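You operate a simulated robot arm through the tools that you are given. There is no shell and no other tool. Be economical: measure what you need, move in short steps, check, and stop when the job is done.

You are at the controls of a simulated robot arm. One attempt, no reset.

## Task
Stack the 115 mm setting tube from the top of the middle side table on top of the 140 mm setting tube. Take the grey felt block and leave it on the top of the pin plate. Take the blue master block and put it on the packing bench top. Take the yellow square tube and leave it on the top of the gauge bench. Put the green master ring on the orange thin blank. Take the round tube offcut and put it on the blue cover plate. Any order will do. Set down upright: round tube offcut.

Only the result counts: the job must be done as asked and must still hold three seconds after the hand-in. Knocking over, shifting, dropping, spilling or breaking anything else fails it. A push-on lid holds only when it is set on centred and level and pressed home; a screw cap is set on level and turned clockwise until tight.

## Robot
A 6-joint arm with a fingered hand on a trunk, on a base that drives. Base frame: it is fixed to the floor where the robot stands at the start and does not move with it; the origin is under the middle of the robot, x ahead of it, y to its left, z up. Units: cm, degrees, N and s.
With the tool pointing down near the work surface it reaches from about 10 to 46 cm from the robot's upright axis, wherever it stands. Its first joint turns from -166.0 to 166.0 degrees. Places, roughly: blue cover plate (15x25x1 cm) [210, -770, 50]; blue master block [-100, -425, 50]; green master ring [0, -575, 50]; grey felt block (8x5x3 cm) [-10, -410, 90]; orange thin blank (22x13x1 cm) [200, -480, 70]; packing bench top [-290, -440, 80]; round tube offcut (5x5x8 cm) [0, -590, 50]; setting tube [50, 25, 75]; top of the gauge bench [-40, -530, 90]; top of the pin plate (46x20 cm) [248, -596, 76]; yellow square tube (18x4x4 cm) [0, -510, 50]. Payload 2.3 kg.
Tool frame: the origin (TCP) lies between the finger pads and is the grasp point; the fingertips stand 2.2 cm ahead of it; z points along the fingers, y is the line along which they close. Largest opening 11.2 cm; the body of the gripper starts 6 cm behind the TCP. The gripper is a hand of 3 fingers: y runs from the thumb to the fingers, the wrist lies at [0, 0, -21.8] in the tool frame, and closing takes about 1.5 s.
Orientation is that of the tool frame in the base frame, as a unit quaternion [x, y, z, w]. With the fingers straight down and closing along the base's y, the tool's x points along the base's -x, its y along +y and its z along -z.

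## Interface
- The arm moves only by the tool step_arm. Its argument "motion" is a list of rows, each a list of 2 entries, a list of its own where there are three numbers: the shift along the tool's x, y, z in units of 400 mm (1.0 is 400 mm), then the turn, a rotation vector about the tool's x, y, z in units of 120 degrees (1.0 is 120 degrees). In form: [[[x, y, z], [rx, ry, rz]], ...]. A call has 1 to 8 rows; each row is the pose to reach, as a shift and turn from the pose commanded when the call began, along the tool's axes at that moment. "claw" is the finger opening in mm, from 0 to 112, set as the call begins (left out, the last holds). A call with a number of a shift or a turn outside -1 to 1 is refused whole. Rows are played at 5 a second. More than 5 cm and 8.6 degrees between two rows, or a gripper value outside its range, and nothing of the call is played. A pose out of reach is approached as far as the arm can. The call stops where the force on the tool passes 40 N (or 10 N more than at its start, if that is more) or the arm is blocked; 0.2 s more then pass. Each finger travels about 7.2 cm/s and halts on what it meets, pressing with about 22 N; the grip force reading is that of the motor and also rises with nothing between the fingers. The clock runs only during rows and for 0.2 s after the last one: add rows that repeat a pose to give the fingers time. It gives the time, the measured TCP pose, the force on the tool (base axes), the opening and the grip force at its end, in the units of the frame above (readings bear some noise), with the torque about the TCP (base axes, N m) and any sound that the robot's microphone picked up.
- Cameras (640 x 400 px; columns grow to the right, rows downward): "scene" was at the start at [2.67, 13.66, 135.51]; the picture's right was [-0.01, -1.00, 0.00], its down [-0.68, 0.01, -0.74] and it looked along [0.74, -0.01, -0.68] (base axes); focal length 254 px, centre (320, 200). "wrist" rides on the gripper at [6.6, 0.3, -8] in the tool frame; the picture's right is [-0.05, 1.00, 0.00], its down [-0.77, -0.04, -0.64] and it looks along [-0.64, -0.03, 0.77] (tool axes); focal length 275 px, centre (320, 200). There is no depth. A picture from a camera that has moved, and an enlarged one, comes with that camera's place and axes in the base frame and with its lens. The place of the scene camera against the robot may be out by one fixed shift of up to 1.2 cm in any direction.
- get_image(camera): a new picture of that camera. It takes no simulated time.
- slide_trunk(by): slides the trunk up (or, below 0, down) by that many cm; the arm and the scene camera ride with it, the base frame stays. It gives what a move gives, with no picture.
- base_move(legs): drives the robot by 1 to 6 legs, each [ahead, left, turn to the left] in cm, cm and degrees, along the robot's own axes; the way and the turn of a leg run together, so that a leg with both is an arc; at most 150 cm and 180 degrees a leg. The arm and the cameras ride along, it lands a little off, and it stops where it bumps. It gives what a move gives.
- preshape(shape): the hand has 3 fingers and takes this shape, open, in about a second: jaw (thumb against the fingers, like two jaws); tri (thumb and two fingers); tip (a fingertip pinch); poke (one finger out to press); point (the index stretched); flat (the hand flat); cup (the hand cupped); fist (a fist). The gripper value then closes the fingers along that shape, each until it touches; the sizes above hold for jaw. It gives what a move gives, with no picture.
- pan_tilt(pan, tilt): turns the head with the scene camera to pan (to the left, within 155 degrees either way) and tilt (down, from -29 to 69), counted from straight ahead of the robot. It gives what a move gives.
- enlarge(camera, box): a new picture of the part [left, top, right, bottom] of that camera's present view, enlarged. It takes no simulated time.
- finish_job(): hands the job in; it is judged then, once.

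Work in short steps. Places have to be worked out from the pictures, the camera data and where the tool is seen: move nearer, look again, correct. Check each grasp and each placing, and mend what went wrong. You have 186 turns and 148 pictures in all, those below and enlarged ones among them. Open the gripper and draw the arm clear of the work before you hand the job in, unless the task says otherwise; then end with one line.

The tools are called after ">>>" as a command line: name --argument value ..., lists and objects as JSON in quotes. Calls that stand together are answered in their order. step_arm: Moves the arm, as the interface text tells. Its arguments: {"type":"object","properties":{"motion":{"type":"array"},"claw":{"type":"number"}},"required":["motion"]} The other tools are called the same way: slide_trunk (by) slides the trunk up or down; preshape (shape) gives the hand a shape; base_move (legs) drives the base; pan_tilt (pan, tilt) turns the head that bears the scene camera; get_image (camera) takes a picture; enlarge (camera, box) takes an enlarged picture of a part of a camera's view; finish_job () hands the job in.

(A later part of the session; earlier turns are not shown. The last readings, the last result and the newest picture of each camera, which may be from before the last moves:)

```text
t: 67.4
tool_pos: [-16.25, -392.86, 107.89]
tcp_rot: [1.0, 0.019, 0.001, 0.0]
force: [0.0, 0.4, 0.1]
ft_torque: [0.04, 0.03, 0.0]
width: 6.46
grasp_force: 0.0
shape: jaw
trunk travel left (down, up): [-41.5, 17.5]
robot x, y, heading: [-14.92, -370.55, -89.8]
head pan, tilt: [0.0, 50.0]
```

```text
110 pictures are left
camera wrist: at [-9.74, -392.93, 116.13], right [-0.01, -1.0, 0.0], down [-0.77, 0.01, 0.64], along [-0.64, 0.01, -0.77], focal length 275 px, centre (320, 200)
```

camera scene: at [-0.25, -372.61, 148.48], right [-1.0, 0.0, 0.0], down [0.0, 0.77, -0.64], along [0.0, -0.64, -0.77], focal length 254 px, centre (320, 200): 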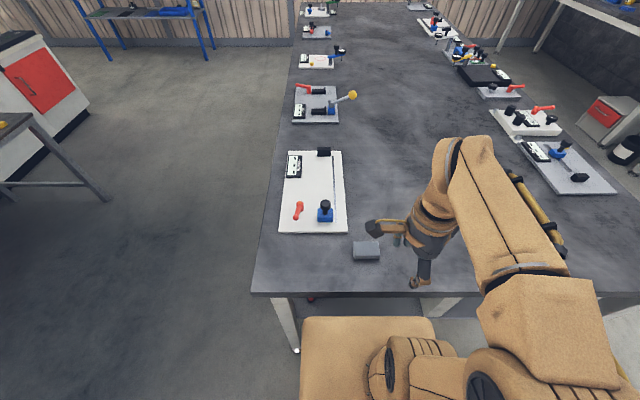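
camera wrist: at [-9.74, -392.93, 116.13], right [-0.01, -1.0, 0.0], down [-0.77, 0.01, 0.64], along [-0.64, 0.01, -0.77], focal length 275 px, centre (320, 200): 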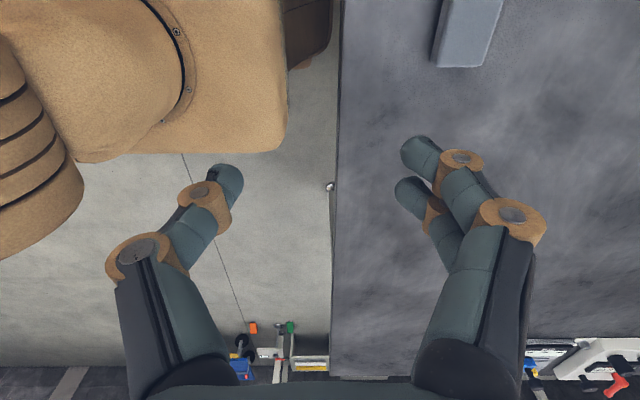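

Felt ≈ (-12.2, -405.3), long side along x; the fingers already close along y. I move above it and look.

>>> step_arm --motion '[[[0.03, 0.1, 0], [0, 0, 0]], [[0.07, 0.2, 0], [0, 0, 0]], [[0.1, 0.3, 0.05], [0, 0, 0]], [[0.1, 0.31, 0.15], [0, 0, 0]], [[0.1, 0.31, 0.15], [0, 0, 0]]]' --claw 100

>>> get_image --camera "wrist"

>>> enlarge --camera "scene" --box '[320, 200, 448, 280]'

```text
t: 68.6
tool_pos: [-11.89, -405.3, 101.89]
tcp_rot: [1.0, 0.019, 0.0, 0.0]
force: [0.2, 0.6, 0.7]
ft_torque: [0.03, -0.02, 0.01]
width: 9.98
grasp_force: 0.1
shape: jaw
trunk travel left (down, up): [-41.5, 17.5]
robot x, y, heading: [-14.38, -370.28, -90.3]
head pan, tilt: [0.0, 50.0]
```

```text
109 pictures are left
camera wrist: at [-5.34, -405.27, 110.04], right [-0.01, -1.0, 0.0], down [-0.77, 0.01, 0.64], along [-0.64, 0.01, -0.77], focal length 275 px, centre (320, 200)
```

wrist: 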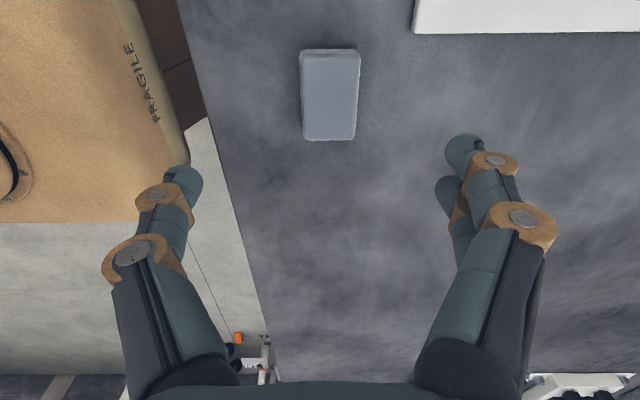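

```text
5.00 times, centred on (384, 240) of scene
camera zoom: at [-0.25, -372.56, 148.48], right [-1.0, 0.0, 0.0], down [0.0, 0.77, -0.64], along [0.0, -0.64, -0.77], focal length 1269 px, centre (0, 0)
```

zoom: 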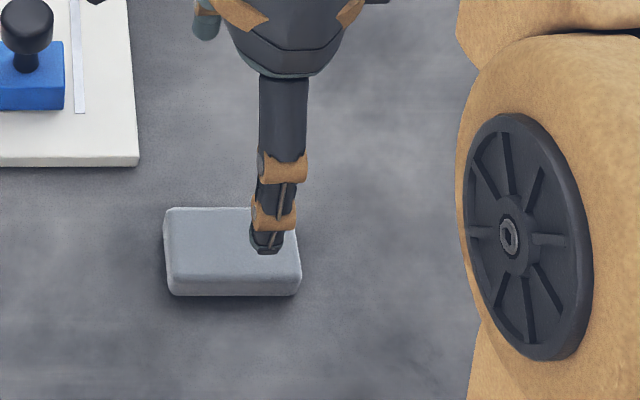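

Felt top appears at z≈87–88, centre ≈ (-13.2, -405.9). I lower to tips just above it and look again.

>>> step_arm --motion '[[[-0.03, 0.015, 0.08], [0, 0, 0]], [[-0.03, 0.015, 0.17], [0, 0, 0]], [[-0.03, 0.015, 0.24], [0, 0, 0]], [[-0.03, 0.015, 0.24], [0, 0, 0]]]'

>>> get_image --camera "wrist"

>>> enlarge --camera "scene" --box '[320, 200, 448, 280]'

```text
t: 69.6
tool_pos: [-13.06, -405.81, 92.38]
tcp_rot: [1.0, 0.018, -0.001, -0.001]
force: [-0.7, 0.6, 0.2]
ft_torque: [-0.02, -0.01, 0.0]
width: 10.01
grasp_force: 0.0
shape: jaw
trunk travel left (down, up): [-41.5, 17.5]
robot x, y, heading: [-14.59, -370.53, -90.1]
head pan, tilt: [0.0, 50.0]
```

```text
107 pictures are left
camera wrist: at [-6.43, -405.79, 100.58], right [-0.01, -1.0, 0.0], down [-0.77, 0.01, 0.64], along [-0.64, 0.01, -0.77], focal length 275 px, centre (320, 200)
```

wrist: 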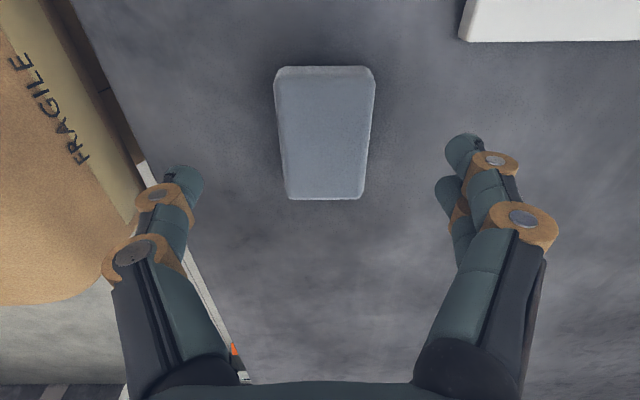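

```text
5.00 times, centred on (384, 240) of scene
camera zoom: at [-0.25, -372.54, 148.48], right [-1.0, 0.0, 0.0], down [0.0, 0.77, -0.64], along [0.0, -0.64, -0.77], focal length 1269 px, centre (0, 0)
```

zoom: 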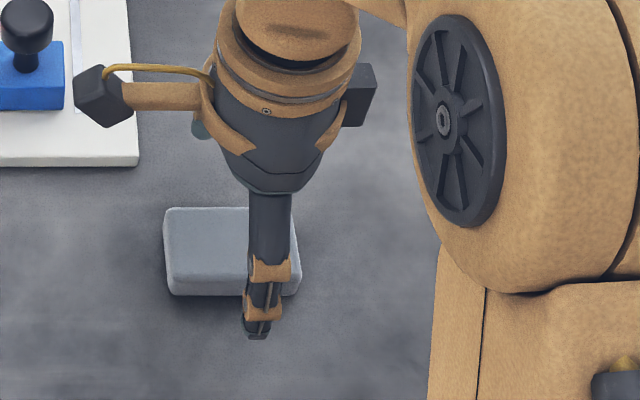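

Triangulated: top z≈89, bench ≈86, centre ≈ (-12.8, -406). I lower to z≈88.9 and close.

>>> step_arm --motion '[[[0.006, 0.004, 0.04], [0, 0, 0]], [[0.006, 0.004, 0.087], [0, 0, 0]], [[0.006, 0.004, 0.087], [0, 0, 0]]]'

>>> step_arm --motion '[[[0, 0, 0], [0, 0, 0]], [[0, 0, 0], [0, 0, 0]], [[0, 0, 0], [0, 0, 0]], [[0, 0, 0], [0, 0, 0]], [[0, 0, 0], [0, 0, 0]], [[0, 0, 0], [0, 0, 0]], [[0, 0, 0], [0, 0, 0]]]' --claw 35

>>> get_image --camera "wrist"

```text
t: 70.4
tool_pos: [-12.78, -405.95, 88.91]
tcp_rot: [1.0, 0.018, 0.0, -0.001]
force: [-1.2, 0.1, 0.3]
ft_torque: [0.04, -0.02, -0.02]
width: 9.99
grasp_force: 0.0
shape: jaw
trunk travel left (down, up): [-41.5, 17.5]
robot x, y, heading: [-14.54, -370.67, -89.9]
head pan, tilt: [0.0, 50.0]
```

```text
t: 72.0
tool_pos: [-12.81, -405.99, 89.01]
tcp_rot: [1.0, 0.019, 0.0, 0.0]
force: [0.9, -1.3, 0.2]
ft_torque: [0.0, -0.02, -0.04]
width: 4.0
grasp_force: 21.9
shape: jaw
trunk travel left (down, up): [-41.5, 17.5]
robot x, y, heading: [-14.83, -370.45, -90.1]
head pan, tilt: [0.0, 50.0]
```

```text
105 pictures are left
camera wrist: at [-6.19, -405.94, 97.13], right [-0.01, -1.0, 0.0], down [-0.77, 0.01, 0.64], along [-0.64, 0.01, -0.77], focal length 275 px, centre (320, 200)
```

wrist: 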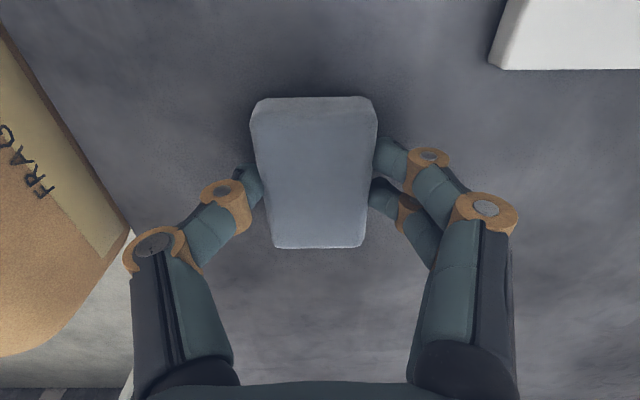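

Gripped at 4.0 cm. I lift 14 cm and check.

>>> step_arm --motion '[[[0, 0, -0.05], [0, 0, 0]], [[0, 0, -0.15], [0, 0, 0]], [[0, -0.08, -0.25], [0, 0, 0]], [[0, -0.18, -0.35], [0, 0, 0]], [[0, -0.28, -0.4], [0, 0, 0]], [[0, -0.28, -0.4], [0, 0, 0]]]'

>>> get_image --camera "wrist"

>>> pan_tilt --pan 60 --tilt 25

>>> get_image --camera "scene"

```text
refused: row 3 steps farther than a row can; nothing moved
```

```text
104 pictures are left
camera wrist: at [-6.19, -405.94, 97.13], right [-0.01, -1.0, 0.0], down [-0.77, 0.01, 0.64], along [-0.64, 0.01, -0.77], focal length 275 px, centre (320, 200)
```

wrist: 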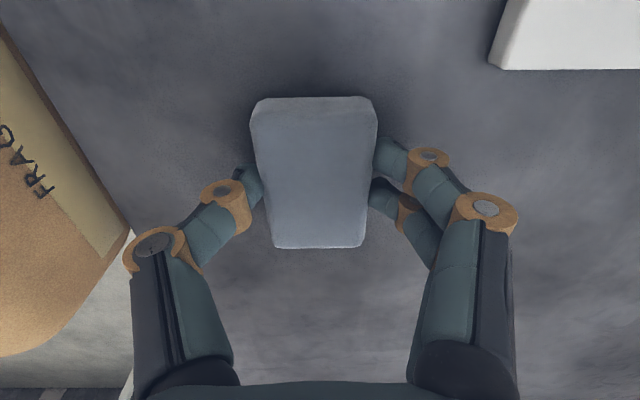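

```text
t: 73.3
tool_pos: [-12.79, -405.92, 89.02]
tcp_rot: [1.0, 0.019, 0.0, 0.001]
force: [-0.1, 0.0, 0.3]
ft_torque: [0.01, -0.02, 0.01]
width: 3.99
grasp_force: 22.2
shape: jaw
trunk travel left (down, up): [-41.5, 17.5]
robot x, y, heading: [-14.97, -370.83, -90.3]
head pan, tilt: [60.0, 25.0]
```

```text
103 pictures are left
camera scene: at [7.72, -369.49, 152.23], right [-0.5, -0.86, 0.0], down [-0.37, 0.21, -0.91], along [0.78, -0.45, -0.42], focal length 254 px, centre (320, 200)
```

scene: 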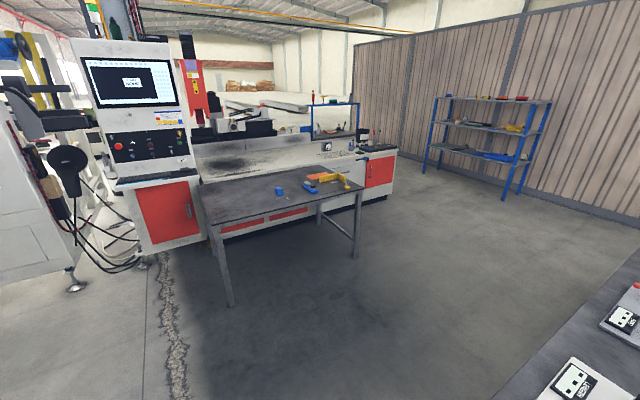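

The move was refused for step size; I repeat with smaller rows.

>>> step_arm --motion '[[[0, 0, -0.06], [0, 0, 0]], [[0, 0, -0.16], [0, 0, 0]], [[0, -0.05, -0.26], [0, 0, 0]], [[0, -0.14, -0.3], [0, 0, 0]], [[0, -0.24, -0.33], [0, 0, 0]], [[0, -0.32, -0.36], [0, 0, 0]], [[0, -0.32, -0.36], [0, 0, 0]]]'

>>> get_image --camera "wrist"

>>> enlarge --camera "scene" --box '[180, 90, 420, 240]'

```text
t: 74.9
tool_pos: [-13.26, -393.03, 103.22]
tcp_rot: [1.0, 0.019, 0.0, 0.001]
force: [-0.4, 0.2, -0.6]
ft_torque: [0.01, -0.04, 0.03]
width: 4.0
grasp_force: 22.2
shape: jaw
trunk travel left (down, up): [-41.5, 17.5]
robot x, y, heading: [-14.81, -370.33, -90.3]
head pan, tilt: [60.0, 25.0]
```

```text
102 pictures are left
camera wrist: at [-6.73, -393.07, 111.43], right [-0.01, -1.0, 0.0], down [-0.77, 0.01, 0.64], along [-0.64, 0.01, -0.77], focal length 275 px, centre (320, 200)
```

wrist: 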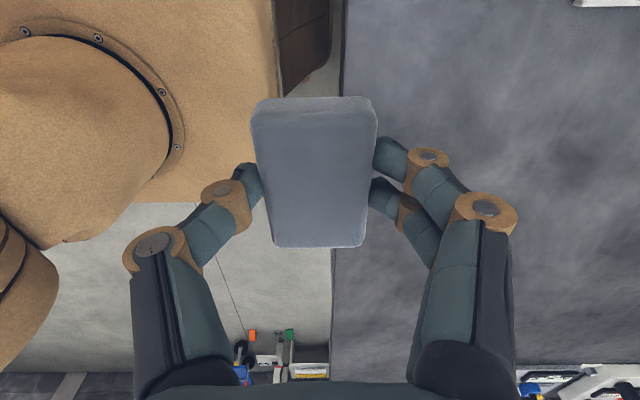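

```text
2.67 times, centred on (300, 165) of scene
camera zoom: at [7.73, -369.51, 152.23], right [-0.5, -0.87, 0.0], down [-0.37, 0.21, -0.91], along [0.78, -0.45, -0.42], focal length 677 px, centre (373, 293)
```

zoom: 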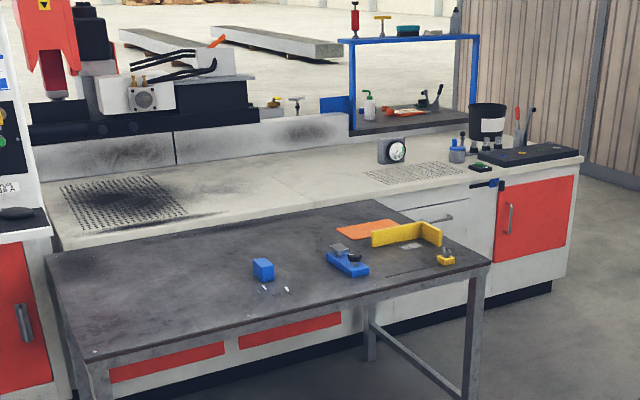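

Felt held. The dark pin plate is at the far right end of the machine, ≈(252,-596); the orange blank on the small table. I drive around: back, left, then ahead along x≈95, and turn to face +x.

>>> base_move --legs '[[-15, 0, 0], [0, 112, 0], [140, 0, 0], [75, 0, 0], [0, 0, 90]]'

>>> pan_tilt --pan 0 --tilt 35

>>> get_image --camera "scene"

```text
t: 95.8
tool_pos: [118.11, -570.19, 103.25]
tcp_rot: [0.695, 0.719, 0.0, 0.0]
force: [-0.3, 1.0, -1.1]
ft_torque: [0.0, 0.0, -0.01]
width: 4.0
grasp_force: 22.2
shape: jaw
trunk travel left (down, up): [-41.5, 17.5]
robot x, y, heading: [95.75, -571.79, -0.3]
head pan, tilt: [60.0, 25.0]
```

```text
t: 97.1
tool_pos: [118.04, -570.33, 103.37]
tcp_rot: [0.694, 0.72, 0.0, -0.001]
force: [0.5, -0.6, 0.4]
ft_torque: [-0.03, 0.0, -0.03]
width: 3.99
grasp_force: 22.0
shape: jaw
trunk travel left (down, up): [-41.5, 17.5]
robot x, y, heading: [95.6, -571.5, -0.1]
head pan, tilt: [0.0, 35.0]
```

```text
100 pictures are left
camera scene: at [98.68, -557.9, 150.66], right [0.0, -1.0, 0.0], down [-0.57, 0.0, -0.82], along [0.82, 0.0, -0.57], focal length 254 px, centre (320, 200)
```

scene: 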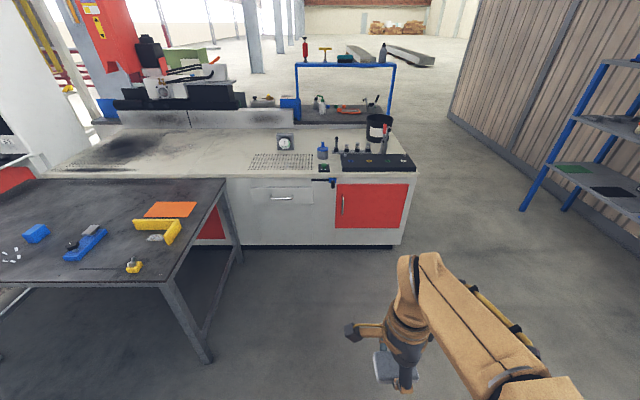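

>>> enlarge --camera "scene" --box '[225, 110, 435, 240]'

```text
3.05 times, centred on (330, 175) of scene
camera zoom: at [98.68, -557.9, 150.66], right [0.0, -1.0, 0.0], down [-0.57, 0.0, -0.82], along [0.82, 0.0, -0.57], focal length 773 px, centre (290, 276)
```

zoom: 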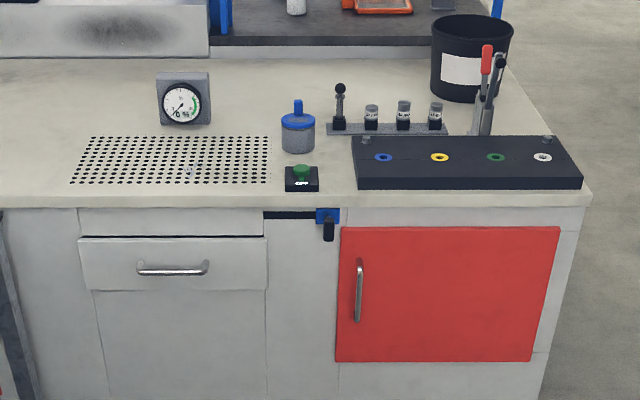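

The black plate with coloured holes is the pin plate: x≈241–262, y≈-571…-620, z≈76. I drive in front of it.

>>> base_move --legs '[[40, -22, 0], [66, 0, 0]]'

>>> pan_tilt --pan 0 --tilt 55

>>> get_image --camera "scene"

>>> get_image --camera "wrist"

```text
t: 103.1
tool_pos: [223.63, -593.01, 103.25]
tcp_rot: [0.695, 0.719, 0.0, 0.0]
force: [0.3, -0.3, -0.4]
ft_torque: [-0.01, 0.0, -0.03]
width: 3.98
grasp_force: 21.7
shape: jaw
trunk travel left (down, up): [-41.5, 17.5]
robot x, y, heading: [201.11, -594.2, -0.3]
head pan, tilt: [0.0, 35.0]
```

```text
t: 103.9
tool_pos: [223.59, -593.08, 103.24]
tcp_rot: [0.696, 0.718, 0.001, 0.001]
force: [0.0, 1.0, -0.1]
ft_torque: [0.0, 0.01, 0.02]
width: 3.95
grasp_force: 22.1
shape: jaw
trunk travel left (down, up): [-41.5, 17.5]
robot x, y, heading: [201.0, -594.44, -0.3]
head pan, tilt: [0.0, 55.0]
```

```text
98 pictures are left
camera scene: at [202.71, -580.63, 147.84], right [-0.01, -1.0, 0.0], down [-0.82, 0.0, -0.57], along [0.57, 0.0, -0.82], focal length 254 px, centre (320, 200)
```

scene: 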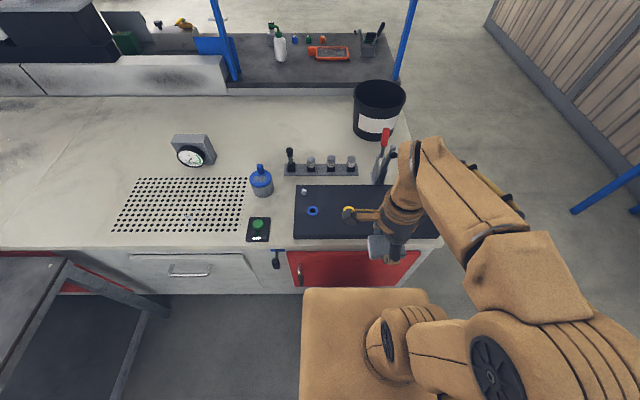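

```text
97 pictures are left
camera wrist: at [223.62, -586.34, 111.43], right [1.0, -0.01, 0.0], down [-0.01, -0.77, 0.64], along [-0.01, -0.64, -0.77], focal length 275 px, centre (320, 200)
```

wrist: 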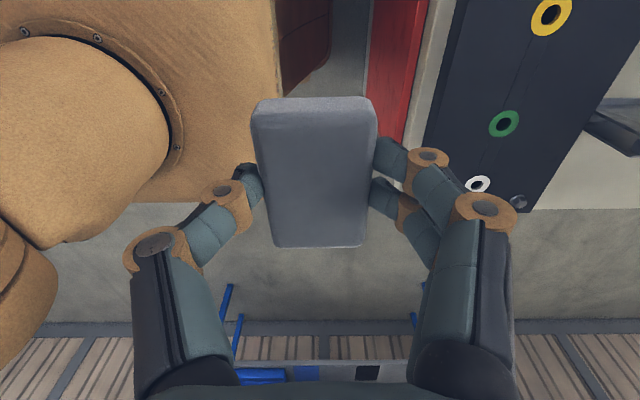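

Plate confirmed (holes at x≈248, z≈76). I carry the felt to (246.5, -596), between the yellow and green holes, then lower to just above.

>>> step_arm --motion '[[[-0.02, 0.114, 0], [0, 0, 0]], [[-0.04, 0.228, 0], [0, 0, 0]], [[-0.06, 0.342, 0], [0, 0, 0]], [[-0.08, 0.456, 0.02], [0, 0, 0]], [[-0.098, 0.5695, 0.06], [0, 0, 0]], [[-0.098, 0.5695, 0.18], [0, 0, 0]], [[-0.098, 0.5695, 0.3], [0, 0, 0]], [[-0.098, 0.5695, 0.42], [0, 0, 0]]]'

>>> get_image --camera "wrist"

>>> enlarge --camera "scene" --box '[270, 150, 446, 260]'

```text
t: 105.7
tool_pos: [246.56, -596.21, 86.59]
tcp_rot: [0.696, 0.718, 0.0, 0.0]
force: [0.1, -0.6, -0.4]
ft_torque: [0.0, 0.0, 0.02]
width: 3.94
grasp_force: 21.3
shape: jaw
trunk travel left (down, up): [-41.5, 17.5]
robot x, y, heading: [201.12, -594.55, -0.3]
head pan, tilt: [0.0, 55.0]
```

```text
96 pictures are left
camera wrist: at [246.53, -589.51, 94.66], right [1.0, -0.01, 0.0], down [-0.01, -0.77, 0.64], along [-0.01, -0.64, -0.77], focal length 275 px, centre (320, 200)
```

wrist: 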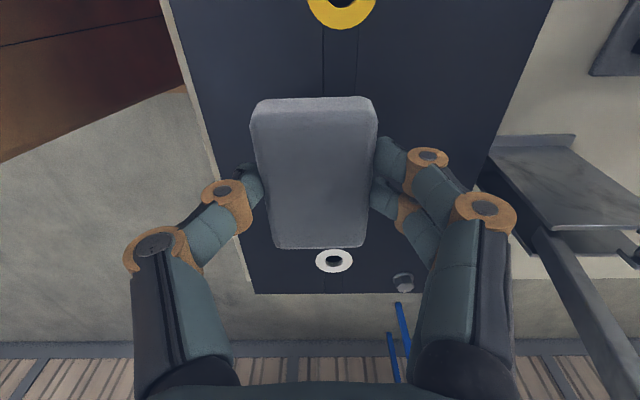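

```text
3.64 times, centred on (358, 205) of scene
camera zoom: at [202.74, -580.63, 147.83], right [-0.01, -1.0, 0.0], down [-0.82, 0.0, -0.57], along [0.57, 0.0, -0.82], focal length 923 px, centre (182, 182)
```

zoom: 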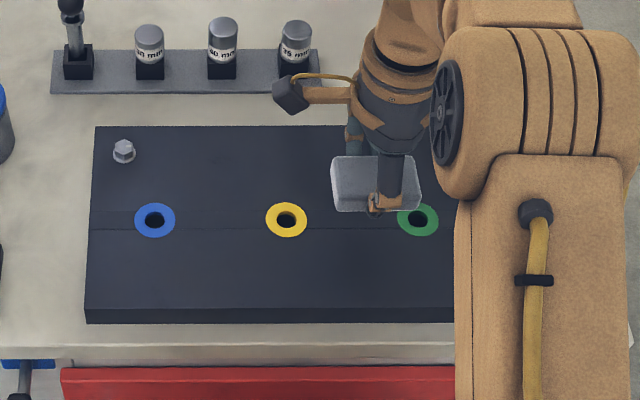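

Felt hangs squarely over the plate between the holes. I lower until contact.

>>> step_arm --motion '[[[0, 0, 0.08], [0, 0, 0]], [[0, 0, 0.15], [0, 0, 0]], [[0, 0, 0.165], [0, 0, 0]], [[0, 0, 0.175], [0, 0, 0]], [[0, 0, 0.182], [0, 0, 0]], [[0, 0, 0.182], [0, 0, 0]]]'

>>> enlarge --camera "scene" --box '[270, 150, 446, 260]'

```text
t: 107.1
tool_pos: [246.36, -596.28, 79.47]
tcp_rot: [0.695, 0.719, 0.002, 0.004]
force: [3.1, -0.8, 37.7]
ft_torque: [0.04, -0.15, -0.02]
width: 4.17
grasp_force: 21.8
shape: jaw
trunk travel left (down, up): [-41.5, 17.5]
robot x, y, heading: [201.38, -594.23, -0.3]
head pan, tilt: [0.0, 55.0]
```

```text
3.64 times, centred on (358, 205) of scene
camera zoom: at [202.19, -580.62, 147.87], right [-0.01, -1.0, 0.0], down [-0.82, 0.0, -0.58], along [0.58, 0.0, -0.82], focal length 923 px, centre (182, 182)
```

zoom: 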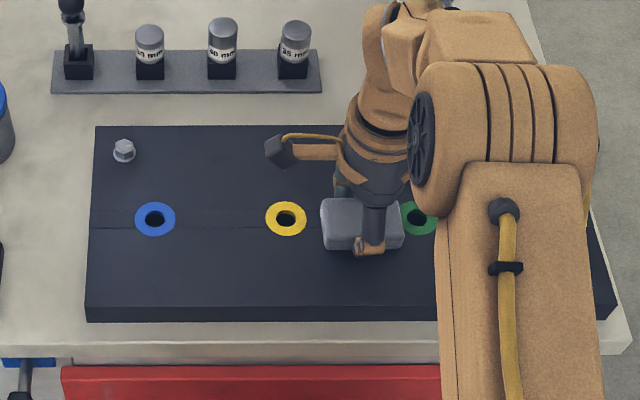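

Felt is on the plate (firm contact). I ease up, open, and lift away.

>>> step_arm --motion '[[[0, 0, -0.004], [0, 0, 0]], [[0, 0, -0.008], [0, 0, 0]]]'

>>> step_arm --motion '[[[0, 0, 0], [0, 0, 0]], [[0, 0, 0], [0, 0, 0]], [[0, 0, 0], [0, 0, 0]], [[0, 0, 0], [0, 0, 0]], [[0, 0, 0], [0, 0, 0]]]' --claw 90

>>> step_arm --motion '[[[0, 0, -0.08], [0, 0, 0]], [[0, 0, -0.18], [0, 0, 0]], [[0, 0, -0.28], [0, 0, 0]], [[0, 0, -0.38], [0, 0, 0]], [[0, -0.1, -0.42], [0, 0, 0]], [[0, -0.2, -0.45], [0, 0, 0]], [[0, -0.3, -0.5], [0, 0, 0]], [[0, -0.4, -0.55], [0, 0, 0]]]'

>>> enlarge --camera "scene" --box '[270, 150, 446, 260]'

```text
t: 107.7
tool_pos: [246.38, -596.12, 79.61]
tcp_rot: [0.695, 0.719, 0.001, 0.001]
force: [3.0, -0.8, 20.9]
ft_torque: [0.0, -0.21, 0.02]
width: 4.19
grasp_force: 22.3
shape: jaw
trunk travel left (down, up): [-41.5, 17.5]
robot x, y, heading: [200.59, -594.27, -0.4]
head pan, tilt: [0.0, 55.0]
```

```text
t: 108.9
tool_pos: [246.56, -596.22, 79.63]
tcp_rot: [0.695, 0.719, 0.0, 0.0]
force: [0.9, 0.2, -0.2]
ft_torque: [-0.01, -0.04, -0.01]
width: 8.97
grasp_force: 0.0
shape: jaw
trunk travel left (down, up): [-41.5, 17.5]
robot x, y, heading: [201.03, -594.48, -0.4]
head pan, tilt: [0.0, 55.0]
```

```text
t: 110.7
tool_pos: [230.34, -596.69, 101.51]
tcp_rot: [0.695, 0.719, 0.001, 0.001]
force: [-0.4, 0.5, 0.2]
ft_torque: [0.0, 0.0, 0.02]
width: 9.0
grasp_force: 0.0
shape: jaw
trunk travel left (down, up): [-41.5, 17.5]
robot x, y, heading: [201.08, -594.42, -0.1]
head pan, tilt: [0.0, 55.0]
```

```text
3.64 times, centred on (358, 205) of scene
camera zoom: at [202.58, -580.63, 147.83], right [-0.01, -1.0, 0.0], down [-0.82, 0.0, -0.57], along [0.57, 0.0, -0.82], focal length 923 px, centre (182, 182)
```

zoom: 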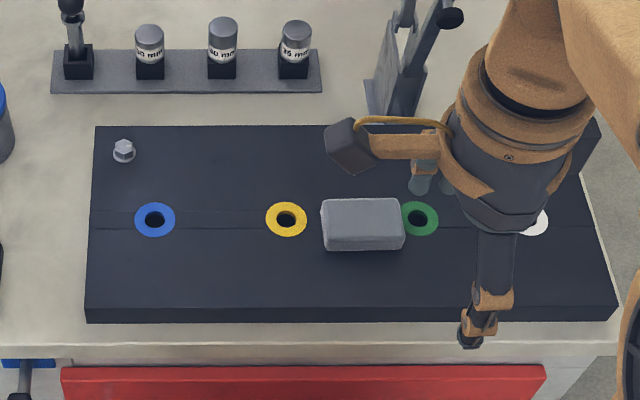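

Felt rests flat on the pin plate. Next, the shelf items on this side of the gauge bench: back off, turn round, lower the trunk, and look.

>>> base_move --legs '[[-90, 0, 0], [0, 0, 180]]'

>>> slide_trunk --by -30

>>> pan_tilt --pan 0 --tilt 30

>>> get_image --camera "scene"

```text
t: 122.8
tool_pos: [81.66, -591.66, 101.35]
tcp_rot: [0.721, -0.692, -0.001, 0.001]
force: [0.8, -0.3, -1.0]
ft_torque: [0.0, 0.0, 0.0]
width: 8.97
grasp_force: 0.0
shape: jaw
trunk travel left (down, up): [-41.5, 17.5]
robot x, y, heading: [111.01, -593.69, -179.9]
head pan, tilt: [0.0, 55.0]
```

```text
t: 125.8
tool_pos: [81.78, -591.59, 71.38]
tcp_rot: [0.722, -0.692, 0.0, 0.001]
force: [0.3, -0.5, -0.5]
ft_torque: [0.03, -0.01, 0.0]
width: 9.0
grasp_force: 0.1
shape: jaw
trunk travel left (down, up): [-11.5, 47.5]
robot x, y, heading: [111.13, -593.98, -180.0]
head pan, tilt: [0.0, 55.0]
```

```text
t: 126.7
tool_pos: [81.73, -591.54, 71.33]
tcp_rot: [0.722, -0.692, 0.0, 0.0]
force: [-0.7, -0.4, 0.4]
ft_torque: [-0.02, 0.01, -0.02]
width: 8.99
grasp_force: 0.1
shape: jaw
trunk travel left (down, up): [-11.5, 47.5]
robot x, y, heading: [111.3, -593.5, -179.8]
head pan, tilt: [0.0, 30.0]
```

```text
92 pictures are left
camera scene: at [108.62, -608.14, 121.43], right [0.0, 1.0, 0.0], down [0.5, 0.0, -0.87], along [-0.87, 0.0, -0.5], focal length 254 px, centre (320, 200)
```

scene: 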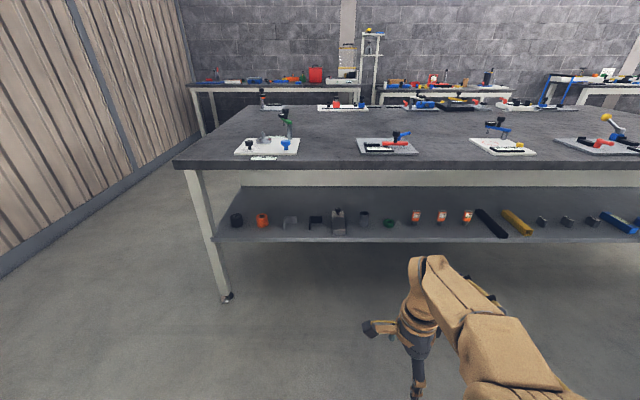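

>>> enlarge --camera "scene" --box '[215, 180, 425, 260]'

>>> enlarge --camera "scene" --box '[400, 180, 610, 260]'

```text
3.05 times, centred on (320, 220) of scene
camera zoom: at [108.62, -608.14, 121.43], right [0.0, 1.0, 0.0], down [0.5, 0.0, -0.87], along [-0.87, 0.0, -0.5], focal length 773 px, centre (320, 139)
```

zoom: 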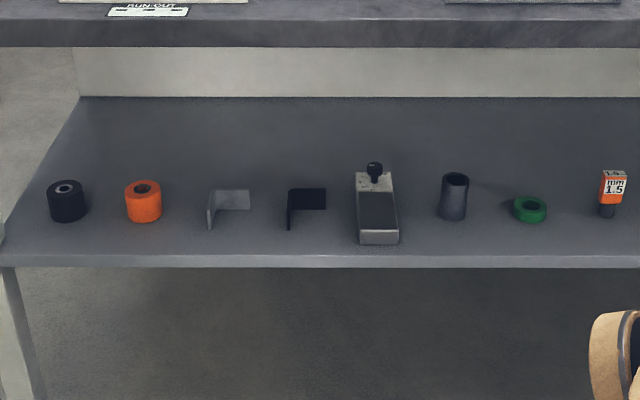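

```text
3.05 times, centred on (505, 220) of scene
camera zoom: at [108.62, -608.14, 121.43], right [0.0, 1.0, 0.0], down [0.5, 0.0, -0.87], along [-0.87, 0.0, -0.5], focal length 773 px, centre (-244, 139)
```

zoom: 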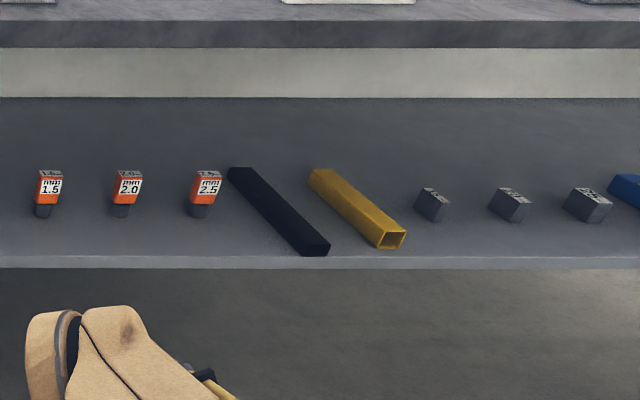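

Targets on the shelf: offcut (grey cylinder) ≈(8,-587), green ring ≈(8,-575), yellow tube along x at y≈-514, x≈0–17.5; shelf z≈50, edge x≈18. I'll use a tilted hand with the camera on top, so first turn the tool 90° about its axis.

>>> step_arm --motion '[[[0, 0, 0], [0, 0, 0.07]], [[0, 0, 0], [0, 0, 0.14]], [[0, 0, 0], [0, 0, 0.21]], [[0, 0, 0], [0, 0, 0.28]], [[0, 0, 0], [0, 0, 0.35]], [[0, 0, 0], [0, 0, 0.42]], [[0, 0, 0], [0, 0, 0.49]], [[0, 0, 0], [0, 0, 0.56]]]'

>>> step_arm --motion '[[[0, 0, 0], [0, 0, 0.07]], [[0, 0, 0], [0, 0, 0.14]], [[0, 0, 0], [0, 0, 0.21]], [[0, 0, 0], [0, 0, 0.21]]]'

```text
t: 128.5
tool_pos: [81.7, -591.65, 71.29]
tcp_rot: [-0.217, 0.976, -0.001, 0.001]
force: [-0.4, 0.1, 0.4]
ft_torque: [0.02, -0.02, -0.01]
width: 9.01
grasp_force: 0.1
shape: jaw
trunk travel left (down, up): [-11.5, 47.5]
robot x, y, heading: [110.84, -593.72, -180.0]
head pan, tilt: [0.0, 30.0]
```

```text
t: 129.5
tool_pos: [81.68, -591.69, 71.46]
tcp_rot: [0.0, 1.0, 0.0, -0.001]
force: [0.2, 0.1, -0.2]
ft_torque: [0.0, -0.02, -0.04]
width: 8.97
grasp_force: 0.1
shape: jaw
trunk travel left (down, up): [-11.5, 47.5]
robot x, y, heading: [111.55, -593.6, -180.0]
head pan, tilt: [0.0, 30.0]
```

Turn worked. Now tilt the tool 45° forward while reaching out.

>>> step_arm --motion '[[[0.06, 0, 0], [0, 0.0625, 0]], [[0.12, 0, 0], [0, 0.125, 0]], [[0.18, 0, 0], [0, 0.1875, 0]], [[0.24, 0, 0], [0, 0.25, 0]], [[0.3, 0, 0], [0, 0.3125, 0]], [[0.36, 0, 0], [0, 0.375, 0]], [[0.36, 0, 0], [0, 0.375, 0]]]'

>>> get_image --camera "scene"

>>> get_image --camera "wrist"

```text
t: 131.1
tool_pos: [67.3, -591.6, 71.45]
tcp_rot: [0.0, 0.924, 0.001, -0.383]
force: [-0.2, 0.4, 0.9]
ft_torque: [0.01, -0.01, 0.01]
width: 9.0
grasp_force: 0.0
shape: jaw
out of reach, approached as far as the arm can: row 6
trunk travel left (down, up): [-11.5, 47.5]
robot x, y, heading: [110.86, -593.63, -179.7]
head pan, tilt: [0.0, 30.0]
```

```text
89 pictures are left
camera scene: at [108.62, -608.14, 121.43], right [0.0, 1.0, 0.0], down [0.5, 0.0, -0.87], along [-0.87, 0.0, -0.5], focal length 254 px, centre (320, 200)
```

scene: 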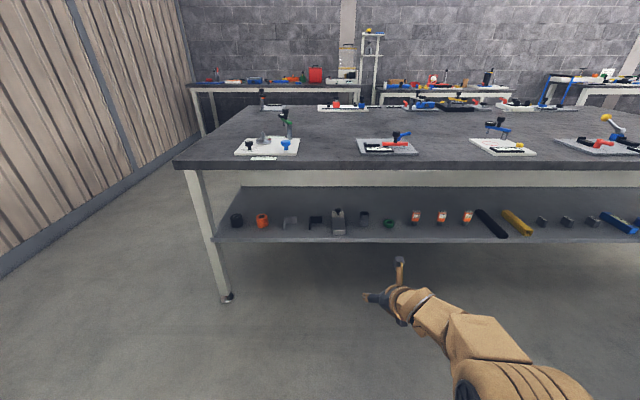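

```text
88 pictures are left
camera wrist: at [68.24, -591.31, 81.86], right [0.03, 1.0, -0.03], down [0.99, -0.04, -0.1], along [-0.1, -0.03, -0.99], focal length 275 px, centre (320, 200)
```

wrist: 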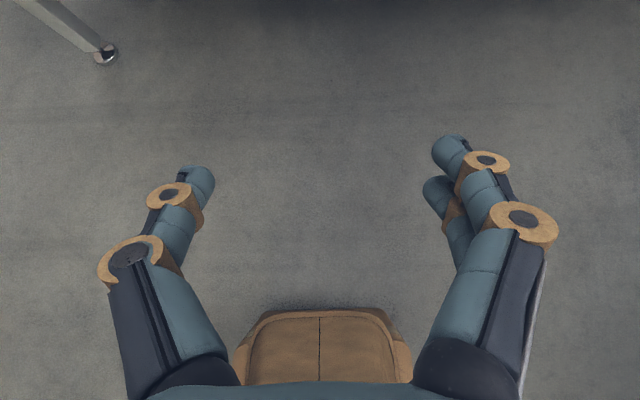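

Tilted hand works. I retract it a little, lower the trunk fully, and drive toward the yellow tube.

>>> step_arm --motion '[[[-0.07, 0, -0.07], [0, 0, 0]], [[-0.14, 0, -0.14], [0, 0, 0]], [[-0.21, 0, -0.21], [0, 0, 0]], [[-0.21, 0, -0.21], [0, 0, 0]]]'

>>> slide_trunk --by -10

>>> base_move --legs '[[0, -79, 0], [52, 0, 0]]'

>>> get_image --camera "wrist"

>>> get_image --camera "scene"

```text
t: 132.1
tool_pos: [76.99, -591.26, 73.53]
tcp_rot: [0.0, 0.924, -0.001, -0.381]
force: [0.5, -0.1, 0.5]
ft_torque: [0.0, 0.03, 0.02]
width: 9.01
grasp_force: 0.1
shape: jaw
out of reach, approached as far as the arm can: row 3, 4
trunk travel left (down, up): [-11.5, 47.5]
robot x, y, heading: [111.45, -593.65, -179.5]
head pan, tilt: [0.0, 30.0]
```

```text
t: 133.4
tool_pos: [76.98, -591.37, 63.47]
tcp_rot: [0.001, 0.924, 0.0, -0.383]
force: [-0.6, -0.3, 0.1]
ft_torque: [0.02, -0.01, -0.02]
width: 8.99
grasp_force: 0.0
shape: jaw
trunk travel left (down, up): [-1.5, 57.5]
robot x, y, heading: [111.2, -593.54, -179.8]
head pan, tilt: [0.0, 30.0]
```

```text
t: 140.3
tool_pos: [25.08, -512.24, 63.58]
tcp_rot: [0.001, 0.924, 0.0, -0.381]
force: [0.2, 0.5, 0.1]
ft_torque: [-0.03, 0.0, 0.0]
width: 8.97
grasp_force: 0.2
shape: jaw
trunk travel left (down, up): [-1.5, 57.5]
robot x, y, heading: [59.31, -514.68, -179.8]
head pan, tilt: [0.0, 30.0]
```

```text
87 pictures are left
camera wrist: at [25.99, -511.91, 74.02], right [0.03, 1.0, -0.03], down [0.99, -0.04, -0.09], along [-0.1, -0.03, -0.99], focal length 275 px, centre (320, 200)
```

wrist: 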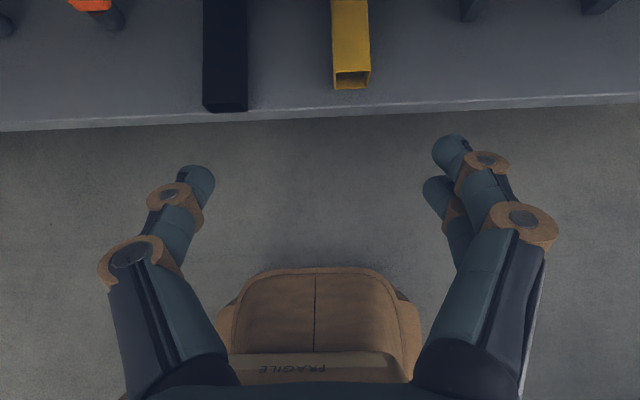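

```text
86 pictures are left
camera scene: at [56.69, -529.15, 111.43], right [0.0, 1.0, 0.0], down [0.5, 0.0, -0.87], along [-0.87, 0.0, -0.5], focal length 254 px, centre (320, 200)
```

scene: 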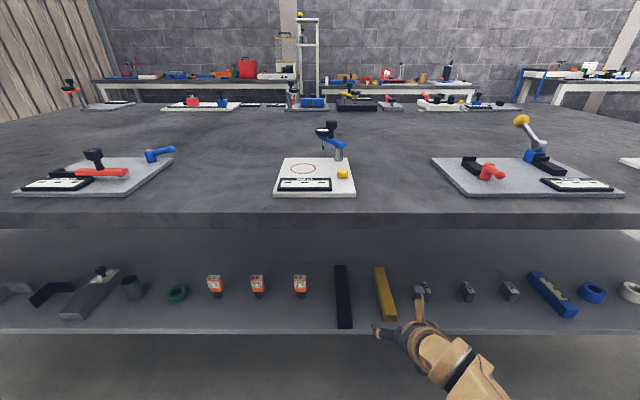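

Yellow tube: y≈-509.7, near end x≈13.7, ~3 cm square on shelf z≈50. I drive 8 cm closer and align y, with narrower opening.

>>> base_move --legs '[[8, 0, 0]]'

>>> step_arm --motion '[[[0, 0.062, 0], [0, 0, 0]], [[0, 0.062, 0], [0, 0, 0]], [[0, 0.062, 0], [0, 0, 0]]]' --claw 65

>>> get_image --camera "wrist"

```text
t: 141.4
tool_pos: [17.0, -512.35, 63.48]
tcp_rot: [0.0, 0.924, 0.0, -0.382]
force: [0.5, 0.2, 0.2]
ft_torque: [-0.02, 0.01, -0.02]
width: 9.01
grasp_force: 0.0
shape: jaw
trunk travel left (down, up): [-1.5, 57.5]
robot x, y, heading: [51.31, -514.85, -179.8]
head pan, tilt: [0.0, 30.0]
```

```text
t: 142.2
tool_pos: [17.04, -509.79, 63.53]
tcp_rot: [0.0, 0.924, 0.0, -0.382]
force: [0.4, 0.7, -1.2]
ft_torque: [0.02, -0.01, 0.02]
width: 6.56
grasp_force: 0.0
shape: jaw
trunk travel left (down, up): [-1.5, 57.5]
robot x, y, heading: [50.98, -514.7, -180.1]
head pan, tilt: [0.0, 30.0]
```

```text
85 pictures are left
camera wrist: at [17.96, -509.44, 73.98], right [0.03, 1.0, -0.03], down [0.99, -0.04, -0.09], along [-0.1, -0.03, -0.99], focal length 275 px, centre (320, 200)
```

wrist: 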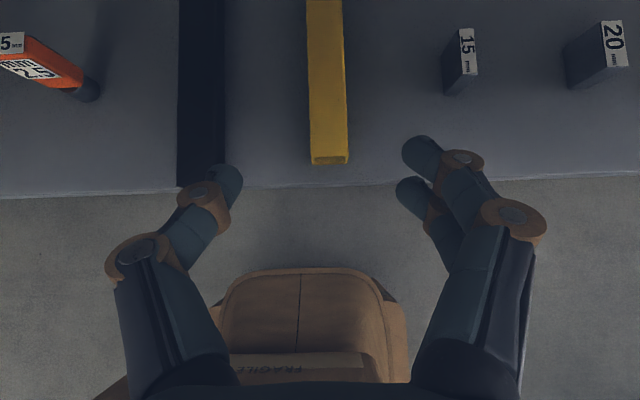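

Parallax shows the shelf is nearer z≈46, tube top ≈49.7, y≈-509.1, near end x≈11.4. I slide in along the tool axis part way and check.

>>> step_arm --motion '[[[-0.035, 0.015, 0.06], [0, 0, 0]], [[-0.035, 0.015, 0.16], [0, 0, 0]], [[-0.035, 0.015, 0.26], [0, 0, 0]], [[-0.035, 0.015, 0.36], [0, 0, 0]], [[-0.035, 0.015, 0.36], [0, 0, 0]]]'

>>> get_image --camera "wrist"

>>> get_image --camera "scene"

```text
t: 143.4
tool_pos: [7.87, -509.28, 52.44]
tcp_rot: [0.0, 0.924, 0.0, -0.382]
force: [0.2, -0.9, -0.2]
ft_torque: [0.02, -0.01, -0.01]
width: 6.52
grasp_force: 0.0
shape: jaw
out of reach, approached as far as the arm can: row 1
trunk travel left (down, up): [-1.5, 57.5]
robot x, y, heading: [51.08, -514.82, -179.8]
head pan, tilt: [0.0, 30.0]
```

```text
84 pictures are left
camera wrist: at [8.78, -508.92, 62.83], right [0.03, 1.0, -0.03], down [0.99, -0.04, -0.09], along [-0.1, -0.03, -0.99], focal length 275 px, centre (320, 200)
```

wrist: 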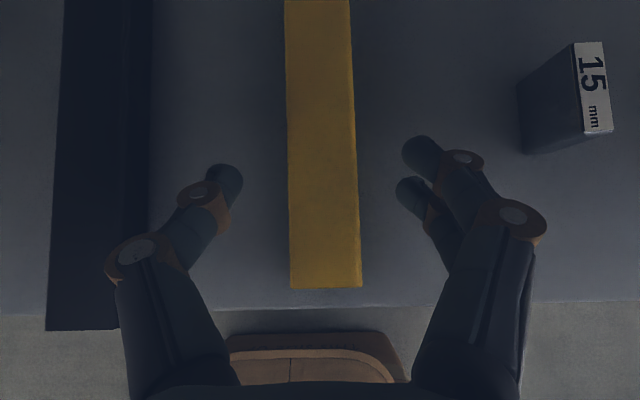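

```text
83 pictures are left
camera scene: at [48.66, -529.16, 111.43], right [0.0, 1.0, 0.0], down [0.5, 0.0, -0.87], along [-0.87, 0.0, -0.5], focal length 254 px, centre (320, 200)
```

scene: 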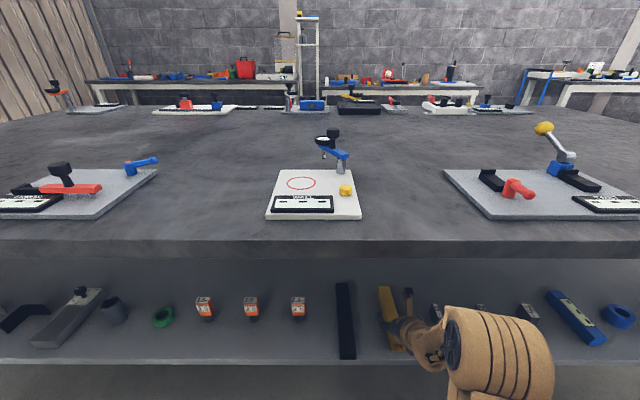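

Tube top z≈50, shelf ≈45.7; the fingers straddle it well. I slide the last 4.6 cm and close.

>>> step_arm --motion '[[[0.0, 0.002, 0.06], [0, 0, 0]], [[0.002, 0.002, 0.116], [0, 0, 0]], [[0.002, 0.002, 0.116], [0, 0, 0]]]'

>>> step_arm --motion '[[[0, 0, 0], [0, 0, 0]], [[0, 0, 0], [0, 0, 0]], [[0, 0, 0], [0, 0, 0]], [[0, 0, 0], [0, 0, 0]], [[0, 0, 0], [0, 0, 0]], [[0, 0, 0], [0, 0, 0]]]' --claw 20

>>> get_image --camera "wrist"

```text
t: 144.2
tool_pos: [4.54, -509.16, 49.24]
tcp_rot: [0.0, 0.924, 0.0, -0.382]
force: [0.7, -0.6, 0.4]
ft_torque: [0.0, 0.0, -0.01]
width: 6.51
grasp_force: 0.1
shape: jaw
trunk travel left (down, up): [-1.5, 57.5]
robot x, y, heading: [50.9, -514.63, -179.8]
head pan, tilt: [0.0, 30.0]
```

```text
t: 145.6
tool_pos: [4.71, -509.31, 49.16]
tcp_rot: [0.0, 0.924, 0.0, -0.382]
force: [-1.6, 0.1, -0.8]
ft_torque: [-0.01, -0.03, -0.02]
width: 2.95
grasp_force: 22.5
shape: jaw
trunk travel left (down, up): [-1.5, 57.5]
robot x, y, heading: [51.08, -514.9, -179.9]
head pan, tilt: [0.0, 30.0]
```

```text
82 pictures are left
camera wrist: at [5.52, -508.82, 59.65], right [0.03, 1.0, -0.03], down [0.99, -0.04, -0.09], along [-0.1, -0.03, -0.99], focal length 275 px, centre (320, 200)
```

wrist: 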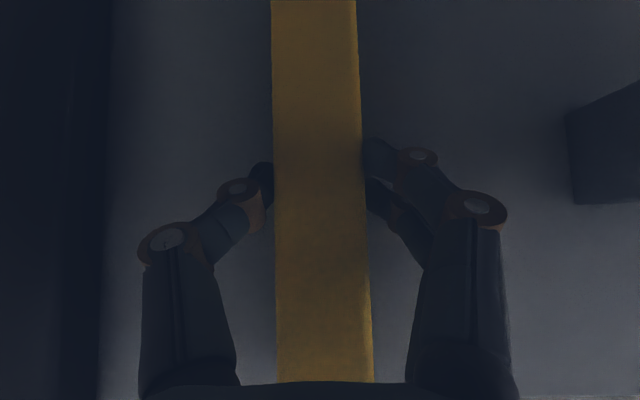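

Gripped. I lift 5 cm straight up, then back the base out.

>>> step_arm --motion '[[[0.03, 0, -0.03], [0, 0, 0]], [[0.06, 0, -0.06], [0, 0, 0]], [[0.09, 0, -0.09], [0, 0, 0]], [[0.09, 0, -0.09], [0, 0, 0]]]'

>>> base_move --legs '[[-35, 0, 0]]'

>>> get_image --camera "wrist"

>>> get_image --camera "scene"

```text
t: 146.6
tool_pos: [4.49, -509.18, 54.19]
tcp_rot: [0.0, 0.924, -0.001, -0.382]
force: [0.0, 0.2, -3.6]
ft_torque: [0.01, -0.09, 0.04]
width: 2.91
grasp_force: 21.6
shape: jaw
trunk travel left (down, up): [-1.5, 57.5]
robot x, y, heading: [51.31, -514.84, -180.1]
head pan, tilt: [0.0, 30.0]
```

```text
t: 148.8
tool_pos: [39.38, -509.0, 54.23]
tcp_rot: [0.002, 0.924, 0.001, -0.382]
force: [-0.6, -0.9, -3.4]
ft_torque: [0.02, -0.09, 0.0]
width: 2.94
grasp_force: 22.0
shape: jaw
trunk travel left (down, up): [-1.5, 57.5]
robot x, y, heading: [85.98, -514.82, -180.0]
head pan, tilt: [0.0, 30.0]
```

```text
81 pictures are left
camera wrist: at [40.37, -508.69, 64.7], right [0.03, 1.0, -0.03], down [0.99, -0.04, -0.09], along [-0.09, -0.03, -1.0], focal length 275 px, centre (320, 200)
```

wrist: 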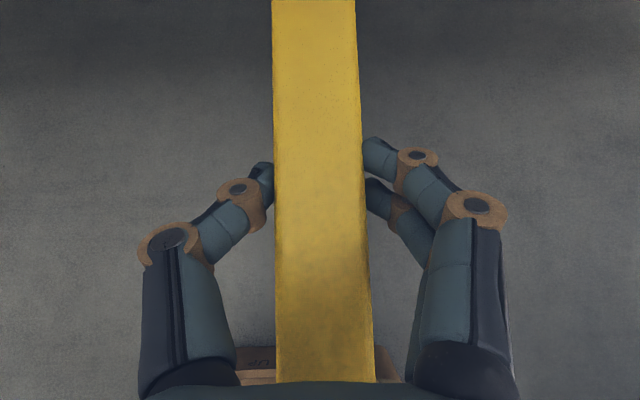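

```text
80 pictures are left
camera scene: at [83.53, -529.09, 111.43], right [0.0, 1.0, 0.0], down [0.5, 0.0, -0.87], along [-0.87, 0.0, -0.5], focal length 254 px, centre (320, 200)
```

scene: 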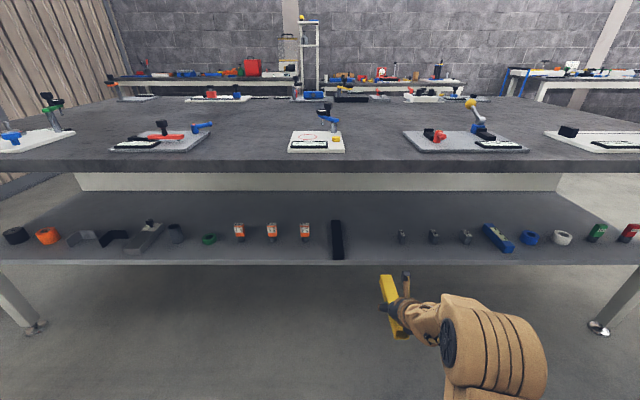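

Tube held securely. I raise the trunk, drive so the tube is over the free gap (y≈-512.5) between the fixture plates, above the bench top.

>>> slide_trunk --by 45

>>> pan_tilt --pan 0 --tilt 45

>>> base_move --legs '[[20, 3.5, 0]]'

>>> get_image --camera "scene"

>>> get_image --camera "wrist"

```text
refused: 45 is not a number from -40 to 40
```

```text
t: 149.6
tool_pos: [39.45, -509.09, 54.27]
tcp_rot: [0.001, 0.924, 0.0, -0.382]
force: [-0.6, -0.5, -3.5]
ft_torque: [0.0, -0.06, 0.02]
width: 2.92
grasp_force: 22.3
shape: jaw
trunk travel left (down, up): [-1.5, 57.5]
robot x, y, heading: [85.7, -514.46, -179.7]
head pan, tilt: [0.0, 45.0]
```

```text
t: 151.2
tool_pos: [19.52, -512.69, 54.23]
tcp_rot: [0.0, 0.924, 0.0, -0.382]
force: [0.3, -0.1, -3.5]
ft_torque: [0.0, -0.1, 0.02]
width: 2.91
grasp_force: 21.7
shape: jaw
trunk travel left (down, up): [-1.5, 57.5]
robot x, y, heading: [66.2, -518.35, -180.0]
head pan, tilt: [0.0, 45.0]
```

```text
79 pictures are left
camera scene: at [64.51, -532.6, 109.17], right [0.0, 1.0, 0.0], down [0.71, 0.0, -0.71], along [-0.71, 0.0, -0.71], focal length 254 px, centre (320, 200)
```

scene: 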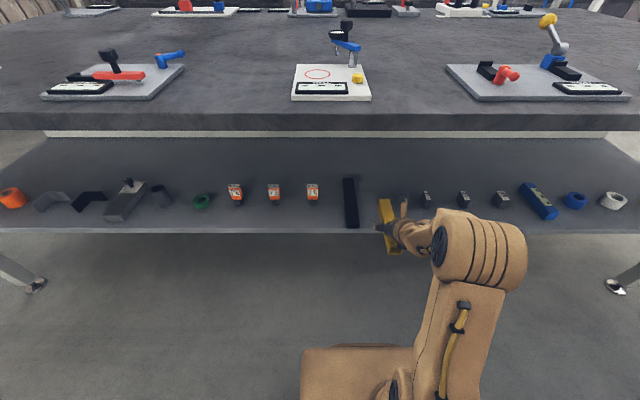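

```text
78 pictures are left
camera wrist: at [20.41, -512.24, 64.7], right [0.03, 1.0, -0.03], down [0.99, -0.04, -0.09], along [-0.09, -0.03, -1.0], focal length 275 px, centre (320, 200)
```

wrist: 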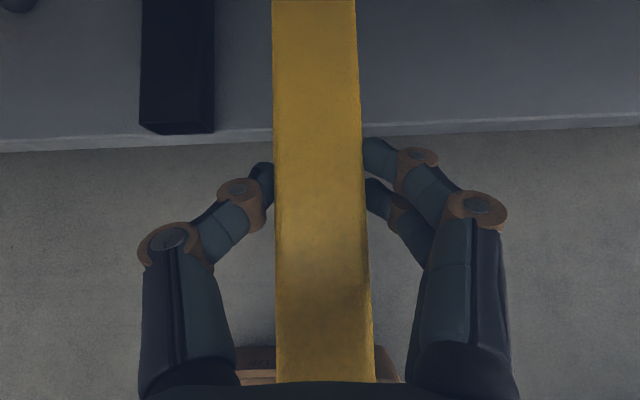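

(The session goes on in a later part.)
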